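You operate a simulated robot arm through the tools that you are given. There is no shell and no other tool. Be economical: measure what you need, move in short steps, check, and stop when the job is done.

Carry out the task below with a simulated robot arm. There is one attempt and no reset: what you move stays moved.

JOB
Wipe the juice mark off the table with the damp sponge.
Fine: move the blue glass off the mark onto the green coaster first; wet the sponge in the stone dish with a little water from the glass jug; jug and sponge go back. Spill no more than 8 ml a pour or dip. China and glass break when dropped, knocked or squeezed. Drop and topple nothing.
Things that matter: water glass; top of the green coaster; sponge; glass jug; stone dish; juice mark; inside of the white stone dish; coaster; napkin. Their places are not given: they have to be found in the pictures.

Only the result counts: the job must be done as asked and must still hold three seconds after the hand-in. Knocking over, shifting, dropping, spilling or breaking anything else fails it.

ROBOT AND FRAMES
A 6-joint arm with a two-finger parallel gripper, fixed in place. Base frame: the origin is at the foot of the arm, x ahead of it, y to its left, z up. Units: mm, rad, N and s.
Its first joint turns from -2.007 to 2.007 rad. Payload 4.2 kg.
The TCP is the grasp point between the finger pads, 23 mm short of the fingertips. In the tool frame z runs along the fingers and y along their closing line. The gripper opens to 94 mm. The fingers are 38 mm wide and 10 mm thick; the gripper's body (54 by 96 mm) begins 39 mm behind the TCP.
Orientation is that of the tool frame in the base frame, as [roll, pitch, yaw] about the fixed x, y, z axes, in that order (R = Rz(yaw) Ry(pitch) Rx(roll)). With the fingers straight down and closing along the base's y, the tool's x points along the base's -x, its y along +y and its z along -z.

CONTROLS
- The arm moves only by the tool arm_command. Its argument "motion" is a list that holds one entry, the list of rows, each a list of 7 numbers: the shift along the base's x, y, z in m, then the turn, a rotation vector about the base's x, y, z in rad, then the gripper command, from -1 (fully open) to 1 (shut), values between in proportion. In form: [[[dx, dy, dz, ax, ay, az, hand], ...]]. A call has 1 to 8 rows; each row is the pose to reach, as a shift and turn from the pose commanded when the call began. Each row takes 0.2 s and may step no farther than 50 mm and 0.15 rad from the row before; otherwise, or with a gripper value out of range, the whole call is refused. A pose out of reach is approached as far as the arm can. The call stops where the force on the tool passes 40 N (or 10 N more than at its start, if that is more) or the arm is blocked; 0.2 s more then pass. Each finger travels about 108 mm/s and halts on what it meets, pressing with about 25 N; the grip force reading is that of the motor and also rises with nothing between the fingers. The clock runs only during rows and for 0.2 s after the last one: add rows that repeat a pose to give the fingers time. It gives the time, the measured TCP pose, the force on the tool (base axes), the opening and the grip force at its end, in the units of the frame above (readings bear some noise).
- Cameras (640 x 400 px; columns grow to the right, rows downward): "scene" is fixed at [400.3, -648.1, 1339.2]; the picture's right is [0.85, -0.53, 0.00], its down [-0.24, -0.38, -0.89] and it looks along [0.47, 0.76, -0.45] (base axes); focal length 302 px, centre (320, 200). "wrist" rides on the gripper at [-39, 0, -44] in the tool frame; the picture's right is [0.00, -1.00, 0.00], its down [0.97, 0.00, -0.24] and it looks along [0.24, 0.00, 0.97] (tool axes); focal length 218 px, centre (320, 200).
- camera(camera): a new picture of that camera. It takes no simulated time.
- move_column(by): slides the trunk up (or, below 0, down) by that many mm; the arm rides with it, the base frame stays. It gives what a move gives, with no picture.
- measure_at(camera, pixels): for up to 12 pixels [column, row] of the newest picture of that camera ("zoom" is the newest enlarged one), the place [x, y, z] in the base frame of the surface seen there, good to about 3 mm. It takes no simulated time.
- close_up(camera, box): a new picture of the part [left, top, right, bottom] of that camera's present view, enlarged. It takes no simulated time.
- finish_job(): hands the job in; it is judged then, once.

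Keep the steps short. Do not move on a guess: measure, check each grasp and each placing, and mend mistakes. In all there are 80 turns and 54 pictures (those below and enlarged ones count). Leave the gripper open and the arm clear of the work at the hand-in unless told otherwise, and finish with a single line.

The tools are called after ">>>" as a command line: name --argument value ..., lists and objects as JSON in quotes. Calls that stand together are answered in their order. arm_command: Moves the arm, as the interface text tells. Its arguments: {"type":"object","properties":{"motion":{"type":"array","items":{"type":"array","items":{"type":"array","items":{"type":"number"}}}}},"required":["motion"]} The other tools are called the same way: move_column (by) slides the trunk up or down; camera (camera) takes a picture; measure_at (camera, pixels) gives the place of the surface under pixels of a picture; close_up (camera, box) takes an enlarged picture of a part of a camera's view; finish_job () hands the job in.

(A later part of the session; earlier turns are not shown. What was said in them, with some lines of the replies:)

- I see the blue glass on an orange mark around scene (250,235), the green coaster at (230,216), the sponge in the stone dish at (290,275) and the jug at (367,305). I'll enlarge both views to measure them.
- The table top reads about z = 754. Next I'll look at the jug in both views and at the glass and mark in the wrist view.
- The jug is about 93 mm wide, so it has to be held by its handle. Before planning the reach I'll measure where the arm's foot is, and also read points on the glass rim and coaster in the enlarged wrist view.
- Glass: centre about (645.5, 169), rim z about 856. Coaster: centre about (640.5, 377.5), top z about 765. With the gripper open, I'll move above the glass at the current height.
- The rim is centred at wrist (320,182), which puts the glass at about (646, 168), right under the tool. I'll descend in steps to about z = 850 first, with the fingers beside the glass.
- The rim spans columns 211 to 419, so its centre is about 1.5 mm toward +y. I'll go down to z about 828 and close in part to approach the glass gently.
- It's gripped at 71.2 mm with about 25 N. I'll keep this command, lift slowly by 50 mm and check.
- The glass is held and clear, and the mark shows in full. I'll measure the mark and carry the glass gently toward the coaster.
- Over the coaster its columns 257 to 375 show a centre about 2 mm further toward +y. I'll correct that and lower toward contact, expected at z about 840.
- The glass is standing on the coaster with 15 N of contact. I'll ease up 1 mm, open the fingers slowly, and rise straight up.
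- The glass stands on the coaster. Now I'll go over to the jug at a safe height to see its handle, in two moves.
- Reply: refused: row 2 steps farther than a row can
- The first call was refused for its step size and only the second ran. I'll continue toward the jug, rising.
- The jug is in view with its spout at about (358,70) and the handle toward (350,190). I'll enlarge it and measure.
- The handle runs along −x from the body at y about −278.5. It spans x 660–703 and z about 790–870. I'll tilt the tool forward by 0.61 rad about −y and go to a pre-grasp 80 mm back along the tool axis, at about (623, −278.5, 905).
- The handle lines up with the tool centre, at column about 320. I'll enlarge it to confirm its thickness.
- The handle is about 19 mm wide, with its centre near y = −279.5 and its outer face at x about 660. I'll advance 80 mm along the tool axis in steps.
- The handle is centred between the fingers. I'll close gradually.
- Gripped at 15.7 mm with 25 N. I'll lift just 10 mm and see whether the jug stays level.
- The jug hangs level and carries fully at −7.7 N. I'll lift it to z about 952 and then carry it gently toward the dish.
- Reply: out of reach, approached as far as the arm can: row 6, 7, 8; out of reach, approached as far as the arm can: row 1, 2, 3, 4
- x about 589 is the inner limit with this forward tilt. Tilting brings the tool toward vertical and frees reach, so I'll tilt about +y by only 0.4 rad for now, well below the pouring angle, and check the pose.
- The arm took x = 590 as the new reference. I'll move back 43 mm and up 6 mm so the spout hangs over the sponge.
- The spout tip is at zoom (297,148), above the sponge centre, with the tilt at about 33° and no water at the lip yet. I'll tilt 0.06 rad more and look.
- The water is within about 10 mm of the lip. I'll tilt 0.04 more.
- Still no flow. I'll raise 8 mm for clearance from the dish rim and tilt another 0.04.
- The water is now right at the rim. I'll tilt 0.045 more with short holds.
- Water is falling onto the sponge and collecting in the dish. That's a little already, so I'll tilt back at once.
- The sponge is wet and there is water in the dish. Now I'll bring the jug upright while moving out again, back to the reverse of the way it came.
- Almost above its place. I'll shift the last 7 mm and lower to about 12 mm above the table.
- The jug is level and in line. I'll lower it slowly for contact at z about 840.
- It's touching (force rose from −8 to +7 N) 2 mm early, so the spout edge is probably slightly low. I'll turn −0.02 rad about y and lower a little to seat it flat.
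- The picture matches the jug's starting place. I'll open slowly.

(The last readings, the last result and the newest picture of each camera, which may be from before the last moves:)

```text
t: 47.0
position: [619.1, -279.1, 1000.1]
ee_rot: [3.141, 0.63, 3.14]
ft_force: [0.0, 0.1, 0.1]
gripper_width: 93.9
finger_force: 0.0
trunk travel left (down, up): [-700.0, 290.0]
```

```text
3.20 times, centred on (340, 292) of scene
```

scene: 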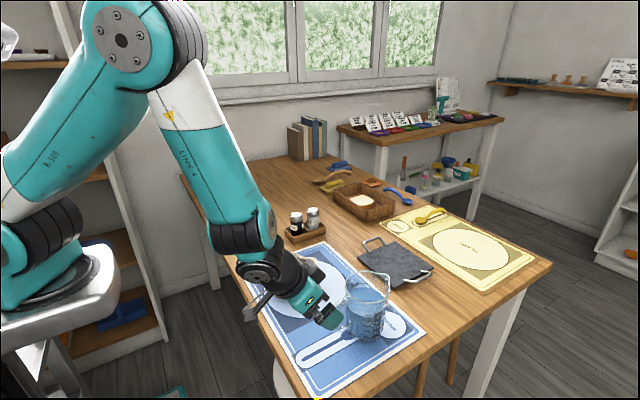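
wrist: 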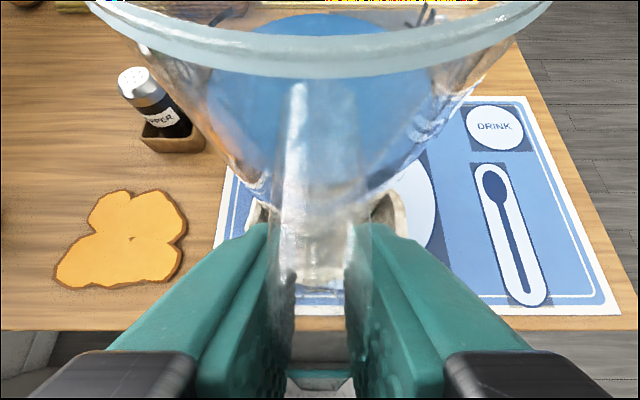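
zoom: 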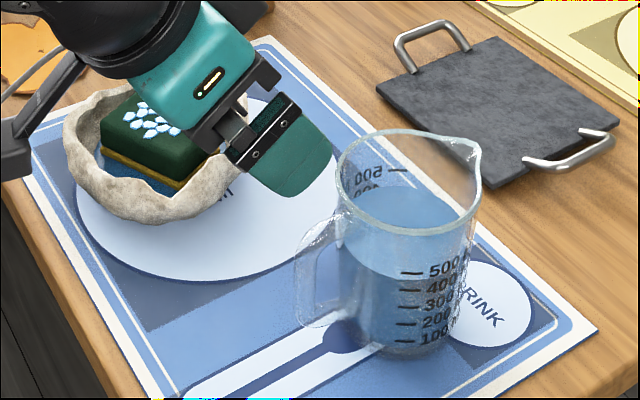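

The jug stands well. Now I'll turn the tool straight down and go above the sponge.

>>> arm_command --motion '[[[0.005, 0.03, 0.01, 0, 0.105, 0, -1], [0.012, 0.065, 0.02, 0, 0.21, 0, -1], [0.02, 0.105, 0.02, 0, 0.315, 0, -1], [0.028, 0.145, 0.02, 0, 0.42, 0, -1], [0.036, 0.185, 0.02, 0, 0.525, 0, -1], [0.044, 0.22, 0.02, 0, 0.63, 0, -1], [0.044, 0.22, 0.02, 0, 0.63, 0, -1]]]'

>>> close_up --camera "wrist" --box '[220, 90, 420, 215]'

>>> measure_at --camera "zoom" --pixels '[[320, 200], [260, 250], [380, 150], [230, 200], [410, 200], [320, 130], [320, 270], [280, 100], [420, 280], [200, 150], [480, 200], [320, 60]]'

```text
t: 48.6
position: [664.3, -57.9, 1020.2]
ee_rot: [3.14, 0.0, 3.14]
ft_force: [0.7, -0.6, 0.5]
gripper_width: 94.0
finger_force: 0.1
trunk travel left (down, up): [-700.0, 290.0]
```

```text
3.20 times, centred on (320, 152) of wrist
```

zoom: 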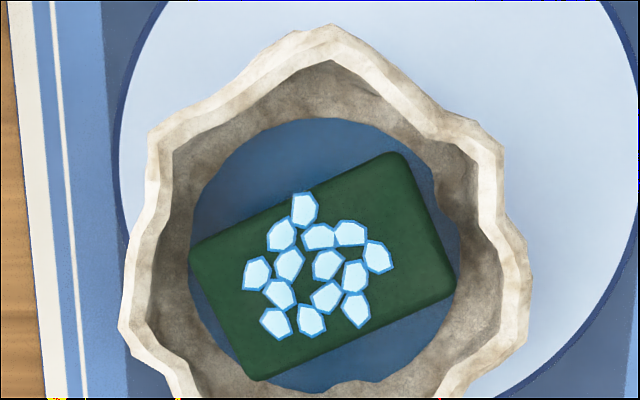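

```text
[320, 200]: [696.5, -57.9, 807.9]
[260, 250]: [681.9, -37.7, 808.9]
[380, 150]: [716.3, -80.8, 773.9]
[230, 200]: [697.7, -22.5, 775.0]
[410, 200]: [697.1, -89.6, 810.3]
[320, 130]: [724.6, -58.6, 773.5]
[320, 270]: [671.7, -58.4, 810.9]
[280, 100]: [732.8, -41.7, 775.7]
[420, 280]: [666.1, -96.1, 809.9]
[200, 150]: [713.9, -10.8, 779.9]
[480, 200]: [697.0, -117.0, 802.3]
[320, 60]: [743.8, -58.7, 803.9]
```

Sponge centre is about (672, −60), top z 810, roughly 79 × 52 mm, with its short side along (0.90, 0.43). Dish water level is about 774. I'll yaw −1.122 rad so the fingers close across the short side, with the opening narrowed to about 60 mm.

>>> arm_command --motion '[[[0.002, 0, 0, 0, 0, -0.14, -0.6], [0.004, -0.001, -0.02, 0, 0, -0.28, -0.4], [0.006, -0.002, -0.04, 0, 0, -0.42, -0.28], [0.008, -0.002, -0.06, 0, 0, -0.56, -0.28], [0.008, -0.002, -0.08, 0, 0, -0.7, -0.28], [0.008, -0.002, -0.1, 0, 0, -0.84, -0.28], [0.008, -0.002, -0.12, 0, 0, -0.98, -0.28], [0.008, -0.002, -0.13, 0, 0, -1.122, -0.28]]]'

>>> camera --camera "wrist"

```text
t: 50.4
position: [670.6, -62.1, 889.9]
ee_rot: [3.141, 0.002, 2.015]
ft_force: [-0.8, -0.8, 0.1]
gripper_width: 60.1
finger_force: 0.0
trunk travel left (down, up): [-700.0, 290.0]
```

```text
17 pictures are left
```

wrist: 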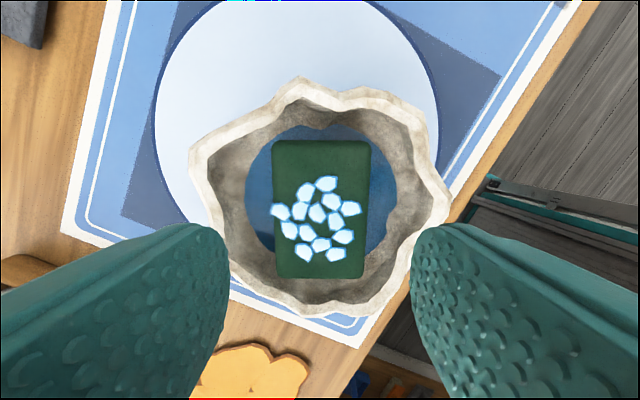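

The sponge is aligned, columns 273–371, rows 140–278. I'll descend to z about 811 with a 3 mm correction along its length, then check.

>>> arm_command --motion '[[[0.0005, -0.002, -0.02, 0, 0, 0, -0.28], [0.0005, -0.002, -0.04, 0, 0, 0, -0.28], [0.0005, -0.002, -0.055, 0, 0, 0, -0.28], [0.0005, -0.002, -0.067, 0, 0, 0, -0.28], [0.0005, -0.002, -0.078, 0, 0, 0, -0.28], [0.0005, -0.002, -0.078, 0, 0, 0, -0.28]]]'

>>> camera --camera "wrist"

```text
t: 51.8
position: [671.8, -66.5, 810.8]
ee_rot: [-3.14, 0.0, 2.019]
ft_force: [-0.3, -0.2, -1.2]
gripper_width: 60.0
finger_force: 0.0
trunk travel left (down, up): [-700.0, 290.0]
```

```text
16 pictures are left
```

wrist: 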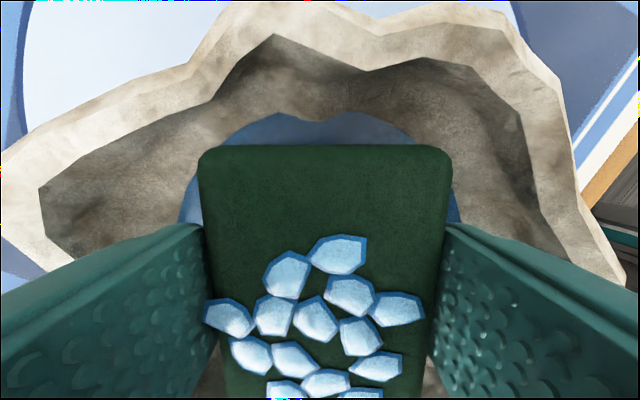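

The fingers straddle the sponge without touching the dish. I'll close moderately, then lift 20 mm inside the dish to let it drain.

>>> arm_command --motion '[[[0, 0, 0, 0, 0, 0, -0.15], [0, 0, 0, 0, 0, 0, -0.05], [0, 0, 0, 0, 0, 0, 0.05], [0, 0, 0, 0, 0, 0, 0.05], [0, 0, 0, 0, 0, 0, 0.05]]]'

>>> arm_command --motion '[[[0, 0, 0.006, 0, 0, 0, 0.05], [0, 0, 0.014, 0, 0, 0, 0.05], [0, 0, 0.02, 0, 0, 0, 0.05], [0, 0, 0.02, 0, 0, 0, 0.05], [0, 0, 0.02, 0, 0, 0, 0.05], [0, 0, 0.02, 0, 0, 0, 0.05], [0, 0, 0.02, 0, 0, 0, 0.05], [0, 0, 0.02, 0, 0, 0, 0.05]]]'

>>> close_up --camera "scene" --box '[230, 200, 350, 300]'

```text
t: 53.0
position: [672.6, -64.8, 812.2]
ee_rot: [3.141, 0.002, 2.019]
ft_force: [-0.3, 0.1, -0.2]
gripper_width: 57.3
finger_force: 24.6
trunk travel left (down, up): [-700.0, 290.0]
```

```text
t: 54.8
position: [673.5, -65.2, 831.9]
ee_rot: [3.141, 0.003, 2.018]
ft_force: [-0.6, 0.4, -1.2]
gripper_width: 57.5
finger_force: 25.2
trunk travel left (down, up): [-700.0, 290.0]
```

```text
4.00 times, centred on (290, 250) of scene
```

zoom: 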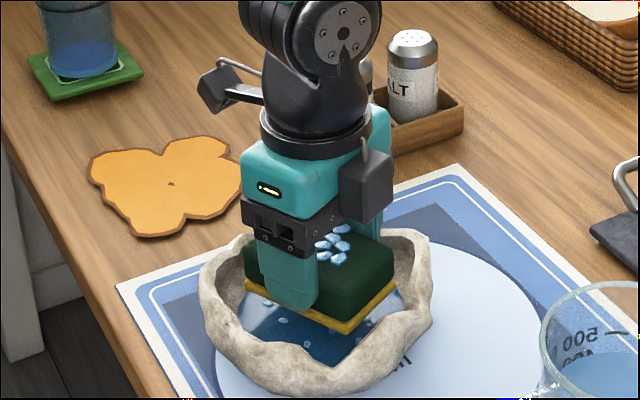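

The sponge is held and dripping into the dish. I'll hold for draining, then lift higher above the dish and look again.

>>> arm_command --motion '[[[0, 0, 0, 0, 0, 0, 0.05], [0, 0, 0, 0, 0, 0, 0.05], [0, 0, 0, 0, 0, 0, 0.05], [0, 0, 0, 0, 0, 0, 0.05], [0, 0, 0, 0, 0, 0, 0.05], [0, 0, 0, 0, 0, 0, 0.05], [0, 0, 0, 0, 0, 0, 0.05], [0, 0, 0, 0, 0, 0, 0.05]]]'

>>> arm_command --motion '[[[0, 0, 0.01, 0, 0, 0, 0.05], [0, 0, 0.025, 0, 0, 0, 0.05], [0, 0, 0.04, 0, 0, 0, 0.05], [0, 0, 0.045, 0, 0, 0, 0.05], [0, 0, 0.045, 0, 0, 0, 0.05], [0, 0, 0.045, 0, 0, 0, 0.05], [0, 0, 0.045, 0, 0, 0, 0.05]]]'

>>> close_up --camera "scene" --box '[230, 200, 350, 300]'

>>> measure_at --camera "zoom" --pixels '[[335, 270], [335, 280], [350, 285], [340, 340], [380, 235], [270, 240]]'

```text
t: 56.6
position: [672.3, -64.5, 831.5]
ee_rot: [3.141, 0.003, 2.019]
ft_force: [-0.1, 0.1, -1.1]
gripper_width: 57.7
finger_force: 25.0
trunk travel left (down, up): [-700.0, 290.0]
```

```text
t: 58.2
position: [673.2, -65.0, 875.8]
ee_rot: [3.14, 0.002, 2.02]
ft_force: [0.2, -0.8, 0.1]
gripper_width: 57.2
finger_force: 25.0
trunk travel left (down, up): [-700.0, 290.0]
```

```text
4.00 times, centred on (290, 250) of scene
```

zoom: 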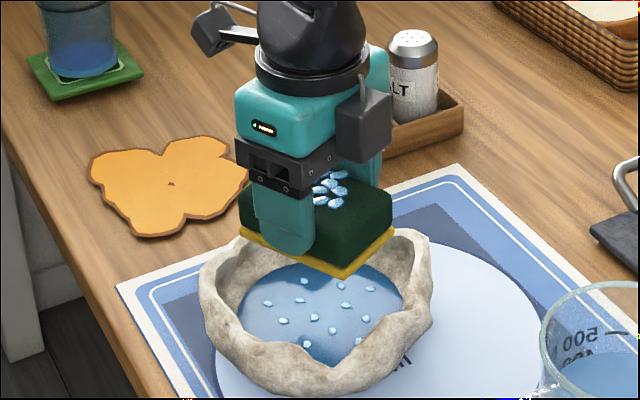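

```text
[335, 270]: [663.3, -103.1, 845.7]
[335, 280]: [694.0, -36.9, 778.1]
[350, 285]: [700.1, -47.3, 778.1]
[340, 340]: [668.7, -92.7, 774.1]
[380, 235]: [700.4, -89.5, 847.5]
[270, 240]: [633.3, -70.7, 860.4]
```

The sponge bottom is about 33 mm below the TCP. I'll carry it toward the mark while turning back +1.122 rad, so the rear boom points off the table and away from the glass.

>>> arm_command --motion '[[[-0.001, 0.01, 0, 0, 0, 0.13, 0.05], [-0.004, 0.04, 0, 0, 0, 0.27, 0.05], [-0.008, 0.075, 0, 0, 0, 0.41, 0.05], [-0.012, 0.11, 0, 0, 0, 0.55, 0.05], [-0.016, 0.145, 0, 0, 0, 0.69, 0.05], [-0.02, 0.18, 0, 0, 0, 0.83, 0.05], [-0.024, 0.212, 0, 0, 0, 0.97, 0.05], [-0.025, 0.236, 0, 0, 0, 1.115, 0.05]]]'

>>> arm_command --motion '[[[0, 0, -0.02, 0, 0, 0, 0.05], [0, 0, -0.045, 0, 0, 0, 0.05], [0, 0, -0.065, 0, 0, 0, 0.05], [0, 0, -0.076, 0, 0, 0, 0.05], [0, 0, -0.082, 0, 0, 0, 0.05], [0, 0, -0.085, 0, 0, 0, 0.05], [0, 0, -0.085, 0, 0, 0, 0.05]]]'

>>> camera --camera "wrist"

```text
t: 60.0
position: [648.7, 171.6, 878.4]
ee_rot: [-3.141, 0.001, 3.136]
ft_force: [0.5, 0.6, -0.5]
gripper_width: 57.2
finger_force: 24.7
trunk travel left (down, up): [-700.0, 290.0]
```

```text
t: 61.6
position: [648.4, 171.9, 792.7]
ee_rot: [3.141, 0.002, 3.135]
ft_force: [-0.2, 0.2, -0.7]
gripper_width: 57.3
finger_force: 25.0
trunk travel left (down, up): [-700.0, 290.0]
```

```text
13 pictures are left
```

wrist: 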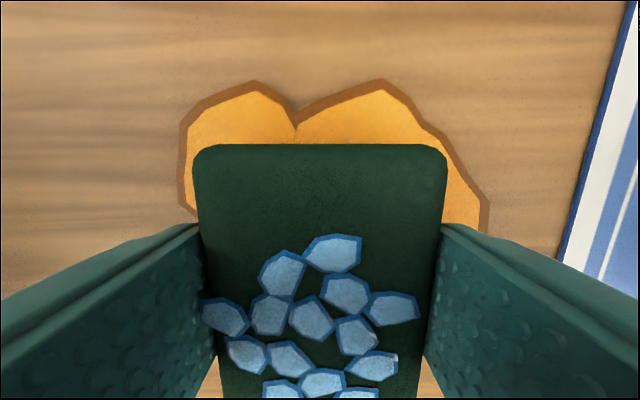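

Over the mark with no contact yet. I'll lower in 1 mm steps until the force rises.

>>> arm_command --motion '[[[0, 0, -0.001, 0, 0, 0, 0.05], [0, 0, -0.002, 0, 0, 0, 0.05], [0, 0, -0.003, 0, 0, 0, 0.05], [0, 0, -0.004, 0, 0, 0, 0.05], [0, 0, -0.005, 0, 0, 0, 0.05]]]'

```text
t: 62.8
position: [648.0, 172.6, 787.7]
ee_rot: [3.141, 0.001, 3.135]
ft_force: [0.4, 0.4, 0.5]
gripper_width: 57.2
finger_force: 25.0
trunk travel left (down, up): [-700.0, 290.0]
```

Still no contact (0.5 N) at 787.7, so I'll keep lowering.

>>> arm_command --motion '[[[0, 0, -0.001, 0, 0, 0, 0.05], [0, 0, -0.002, 0, 0, 0, 0.05], [0, 0, -0.003, 0, 0, 0, 0.05], [0, 0, -0.004, 0, 0, 0, 0.05]]]'

```text
t: 63.8
position: [648.9, 172.6, 785.2]
ee_rot: [3.139, 0.004, 3.134]
ft_force: [-2.9, -2.0, 31.7]
gripper_width: 57.7
finger_force: 24.7
trunk travel left (down, up): [-700.0, 290.0]
```

Contact at 31.7 N, which is too firm to drag. I'll ease up 1.5 mm.

>>> arm_command --motion '[[[0, 0, 0.0015, 0, 0, 0, 0.05], [0, 0, 0.0015, 0, 0, 0, 0.05]]]'

```text
t: 64.4
position: [648.2, 171.8, 785.2]
ee_rot: [3.14, 0.004, 3.133]
ft_force: [5.0, 2.2, 20.9]
gripper_width: 57.4
finger_force: 25.0
trunk travel left (down, up): [-700.0, 290.0]
```

Force is 21 N. I'll ease 1 mm more and begin wiping with strokes along y through the middle.

>>> arm_command --motion '[[[0, 0, 0.001, 0, 0, 0, 0.05], [0, 0.02, 0.001, 0, 0, 0, 0.05], [0, 0.04, 0.001, 0, 0, 0, 0.05], [0, 0.055, 0.001, 0, 0, 0, 0.05], [-0.015, 0.055, 0.001, 0, 0, 0, 0.05], [-0.03, 0.055, 0.001, 0, 0, 0, 0.05], [-0.03, 0.035, 0.001, 0, 0, 0, 0.05], [-0.03, 0.015, 0.001, 0, 0, 0, 0.05]]]'

>>> close_up --camera "scene" --box '[200, 190, 320, 280]'

```text
t: 66.2
position: [616.2, 186.0, 785.9]
ee_rot: [-3.139, -0.001, 3.134]
ft_force: [0.1, 1.5, 1.8]
gripper_width: 57.3
finger_force: 25.0
trunk travel left (down, up): [-700.0, 290.0]
```

```text
4.44 times, centred on (260, 235) of scene
```

zoom: 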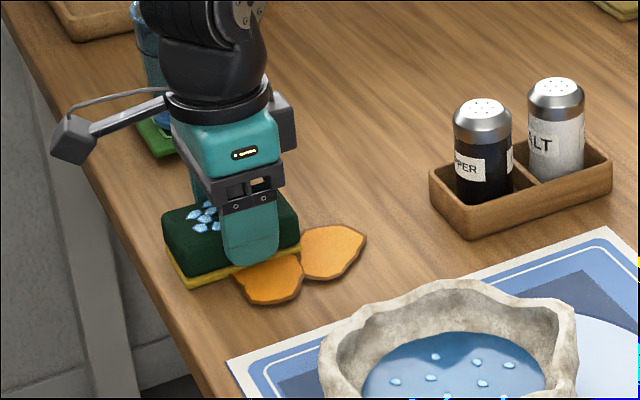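

It's coming off where the sponge has passed. I'll press 0.7 mm more and continue over the −y side, then the +x side.

>>> arm_command --motion '[[[0, -0.022, -0.0007, 0, 0, 0, 0.05], [0, -0.044, -0.0007, 0, 0, 0, 0.05], [0, -0.066, -0.0007, 0, 0, 0, 0.05], [0.025, -0.066, -0.0007, 0, 0, 0, 0.05], [0.048, -0.066, -0.0007, 0, 0, 0, 0.05], [0.066, -0.06, -0.0007, 0, 0, 0, 0.05], [0.066, -0.038, -0.0007, 0, 0, 0, 0.05], [0.066, -0.016, -0.0007, 0, 0, 0, 0.05]]]'

>>> arm_command --motion '[[[0, 0.02, 0, 0, 0, 0, 0.05], [0, 0.042, 0, 0, 0, 0, 0.05], [-0.02, 0.042, 0, 0, 0, 0, 0.05], [-0.034, 0.03, 0, 0, 0, 0, 0.05], [-0.034, 0.008, 0, 0, 0, 0, 0.05], [-0.034, -0.015, 0, 0, 0, 0, 0.05], [-0.034, -0.037, 0, 0, 0, 0, 0.05], [-0.034, -0.055, 0, 0, 0, 0, 0.05]]]'

>>> close_up --camera "scene" --box '[200, 190, 320, 280]'

```text
t: 68.0
position: [684.1, 168.1, 785.2]
ee_rot: [3.14, 0.002, 3.131]
ft_force: [1.2, -7.6, 17.9]
gripper_width: 57.2
finger_force: 25.3
trunk travel left (down, up): [-700.0, 290.0]
```

```text
t: 69.8
position: [650.7, 115.7, 784.9]
ee_rot: [-3.141, 0.001, 3.134]
ft_force: [-0.4, 3.6, 10.3]
gripper_width: 57.5
finger_force: 25.5
trunk travel left (down, up): [-700.0, 290.0]
```

```text
4.44 times, centred on (260, 235) of scene
```

zoom: 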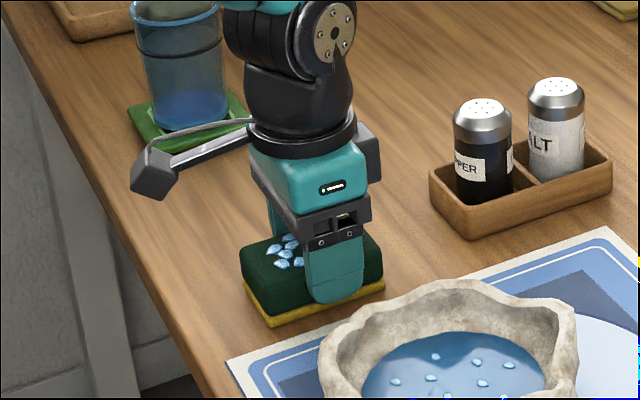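

The visible table is clean. I'll lift 90 mm and look at what lay under and behind the sponge.

>>> arm_command --motion '[[[0, 0, 0.01, 0, 0, 0, 0.05], [0, 0, 0.03, 0, 0, 0, 0.05], [0, 0, 0.06, 0, 0, 0, 0.05], [0, 0, 0.09, 0, 0, 0, 0.05], [0, 0, 0.09, 0, 0, 0, 0.05]]]'

>>> close_up --camera "scene" --box '[200, 190, 320, 280]'

>>> camera --camera "wrist"

```text
t: 71.0
position: [648.6, 115.3, 875.9]
ee_rot: [-3.141, -0.001, 3.134]
ft_force: [0.2, 1.4, -0.7]
gripper_width: 57.1
finger_force: 24.8
trunk travel left (down, up): [-700.0, 290.0]
```

```text
4.44 times, centred on (260, 235) of scene
```

zoom: 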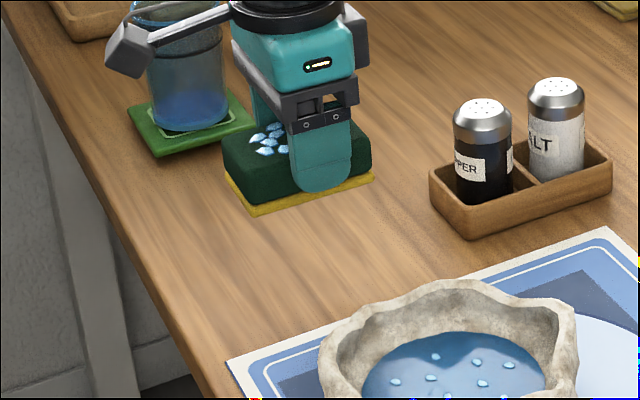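

```text
9 pictures are left
```

wrist: 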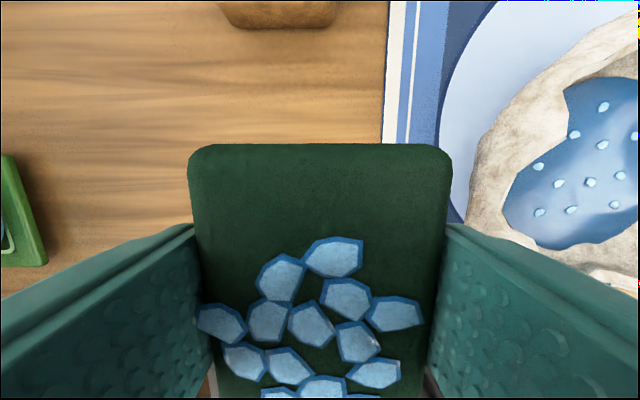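

The mark area is clean. I'll take the sponge back over the dish with the original yaw.

>>> arm_command --motion '[[[0.003, -0.01, 0.005, 0, 0, -0.13, 0.05], [0.006, -0.03, 0.005, 0, 0, -0.27, 0.05], [0.009, -0.055, 0.005, 0, 0, -0.41, 0.05], [0.012, -0.08, 0.005, 0, 0, -0.55, 0.05], [0.015, -0.105, 0.005, 0, 0, -0.69, 0.05], [0.018, -0.13, 0.005, 0, 0, -0.83, 0.05], [0.021, -0.158, 0.003, 0, 0, -0.97, 0.05], [0.0235, -0.18, 0, 0, 0, -1.115, 0.05]]]'

>>> camera --camera "wrist"

>>> close_up --camera "scene" --box '[200, 190, 350, 300]'

```text
t: 72.8
position: [673.2, -66.5, 874.9]
ee_rot: [3.14, 0.0, 2.014]
ft_force: [0.0, 0.4, 0.9]
gripper_width: 57.1
finger_force: 25.3
trunk travel left (down, up): [-700.0, 290.0]
```

```text
8 pictures are left
```

wrist: 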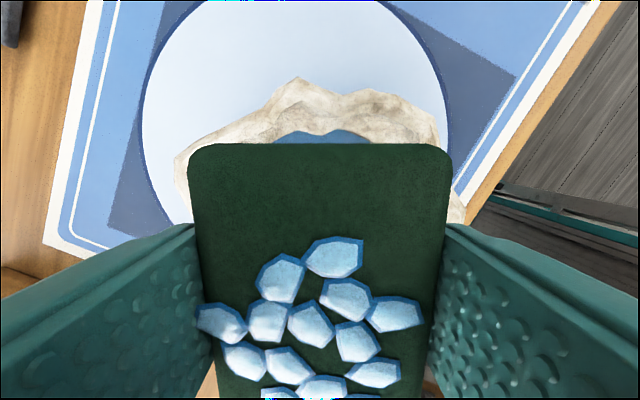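

```text
3.64 times, centred on (275, 245) of scene
```

zoom: 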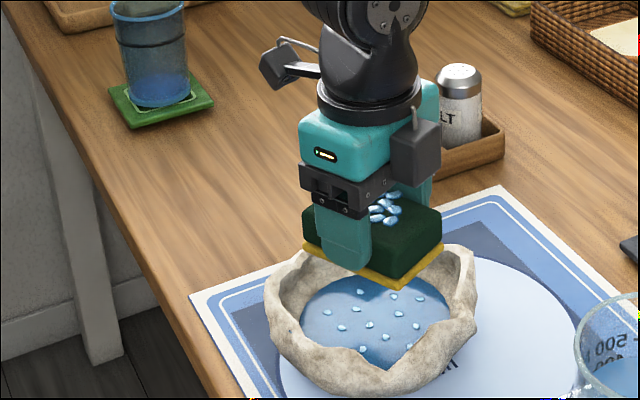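

The whole table is clean. I'll lower the sponge into the dish, to the pick-up height of about z 812.

>>> arm_command --motion '[[[-0.0005, 0.001, -0.012, 0, 0, 0, 0.05], [-0.0005, 0.001, -0.028, 0, 0, 0, 0.05], [-0.0005, 0.001, -0.042, 0, 0, 0, 0.05], [-0.0005, 0.001, -0.052, 0, 0, 0, 0.05], [-0.0005, 0.001, -0.058, 0, 0, 0, 0.05], [-0.0005, 0.001, -0.061, 0, 0, 0, 0.05], [-0.0005, 0.001, -0.0625, 0, 0, 0, 0.05], [-0.0005, 0.001, -0.0625, 0, 0, 0, 0.05]]]'

>>> camera --camera "wrist"

```text
t: 74.6
position: [672.4, -63.0, 812.3]
ee_rot: [-3.141, -0.001, 2.02]
ft_force: [0.0, -0.3, -0.1]
gripper_width: 57.2
finger_force: 25.3
trunk travel left (down, up): [-700.0, 290.0]
```

```text
6 pictures are left
```

wrist: 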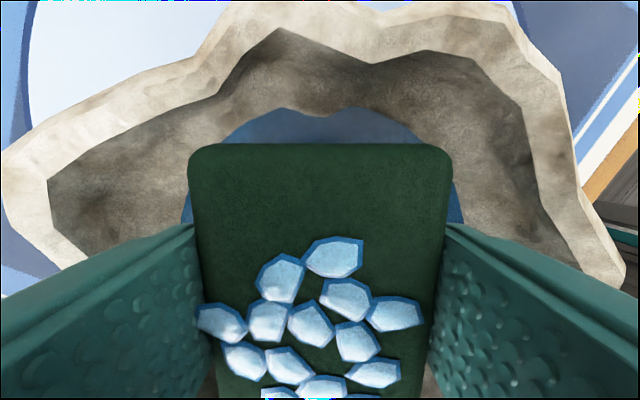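

It's in the same place as when picked up, but with no contact force yet. I'll lower up to 2 mm more.

>>> arm_command --motion '[[[0, 0, -0.001, 0, 0, 0, 0.05], [0, 0, -0.0015, 0, 0, 0, 0.05], [0, 0, -0.0015, 0, 0, 0, 0.05]]]'

```text
t: 75.4
position: [672.8, -63.4, 810.8]
ee_rot: [3.141, 0.002, 2.019]
ft_force: [0.3, 0.3, -1.3]
gripper_width: 57.3
finger_force: 24.3
trunk travel left (down, up): [-700.0, 290.0]
```

It's practically seated. I'll lower 1 mm more, open slightly (to about 64 mm, to keep clear of the dish), then rise.

>>> arm_command --motion '[[[0, 0, -0.001, 0, 0, 0, 0.05], [0, 0, -0.001, 0, 0, 0, -0.2], [0, 0, -0.001, 0, 0, 0, -0.28], [0, 0, -0.001, 0, 0, 0, -0.34], [0, 0, -0.001, 0, 0, 0, -0.34]]]'

>>> arm_command --motion '[[[0, 0, 0.008, 0, 0, 0, -0.34], [0, 0, 0.025, 0, 0, 0, -0.34], [0, 0, 0.06, 0, 0, 0, -0.34], [0, 0, 0.105, 0, 0, 0, -0.6], [0, 0, 0.15, 0, 0, 0, -1], [0, 0, 0.195, 0, 0, 0, -1], [0, 0, 0.235, 0, 0, 0, -1], [-0.02, 0, 0.27, 0, 0, 0, -1]]]'

>>> camera --camera "scene"

>>> close_up --camera "scene" --box '[200, 190, 440, 340]'

```text
t: 76.6
position: [672.6, -63.5, 810.6]
ee_rot: [-3.14, 0.002, 2.021]
ft_force: [0.8, 0.4, 0.7]
gripper_width: 62.9
finger_force: 0.0
trunk travel left (down, up): [-700.0, 290.0]
```

```text
t: 78.4
position: [653.2, -61.2, 1080.6]
ee_rot: [3.141, 0.0, 2.02]
ft_force: [-0.6, -0.9, -1.0]
gripper_width: 94.1
finger_force: 0.0
trunk travel left (down, up): [-700.0, 290.0]
```

```text
5 pictures are left
```

scene: 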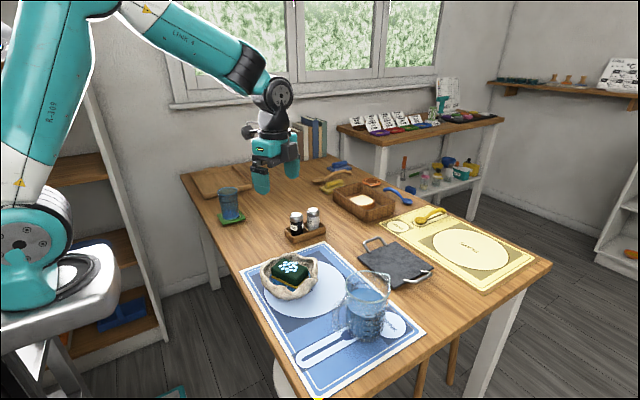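

```text
2.67 times, centred on (320, 265) of scene
```

zoom: 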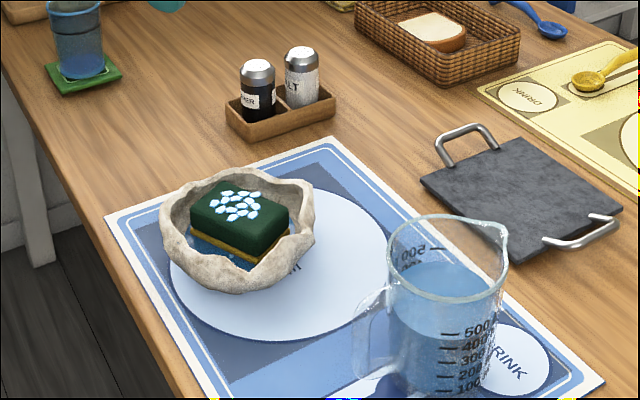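

The mark is gone, the glass stands on the green coaster, the jug and sponge are back, and the gripper is open and clear of the work. I'll hand in.

>>> finish_job

```text
The job is handed in.
```

The juice mark is wiped off the table, the blue glass stands on the green coaster, the jug and damp sponge are back in place, and no spills or breakage showed in the pictures.
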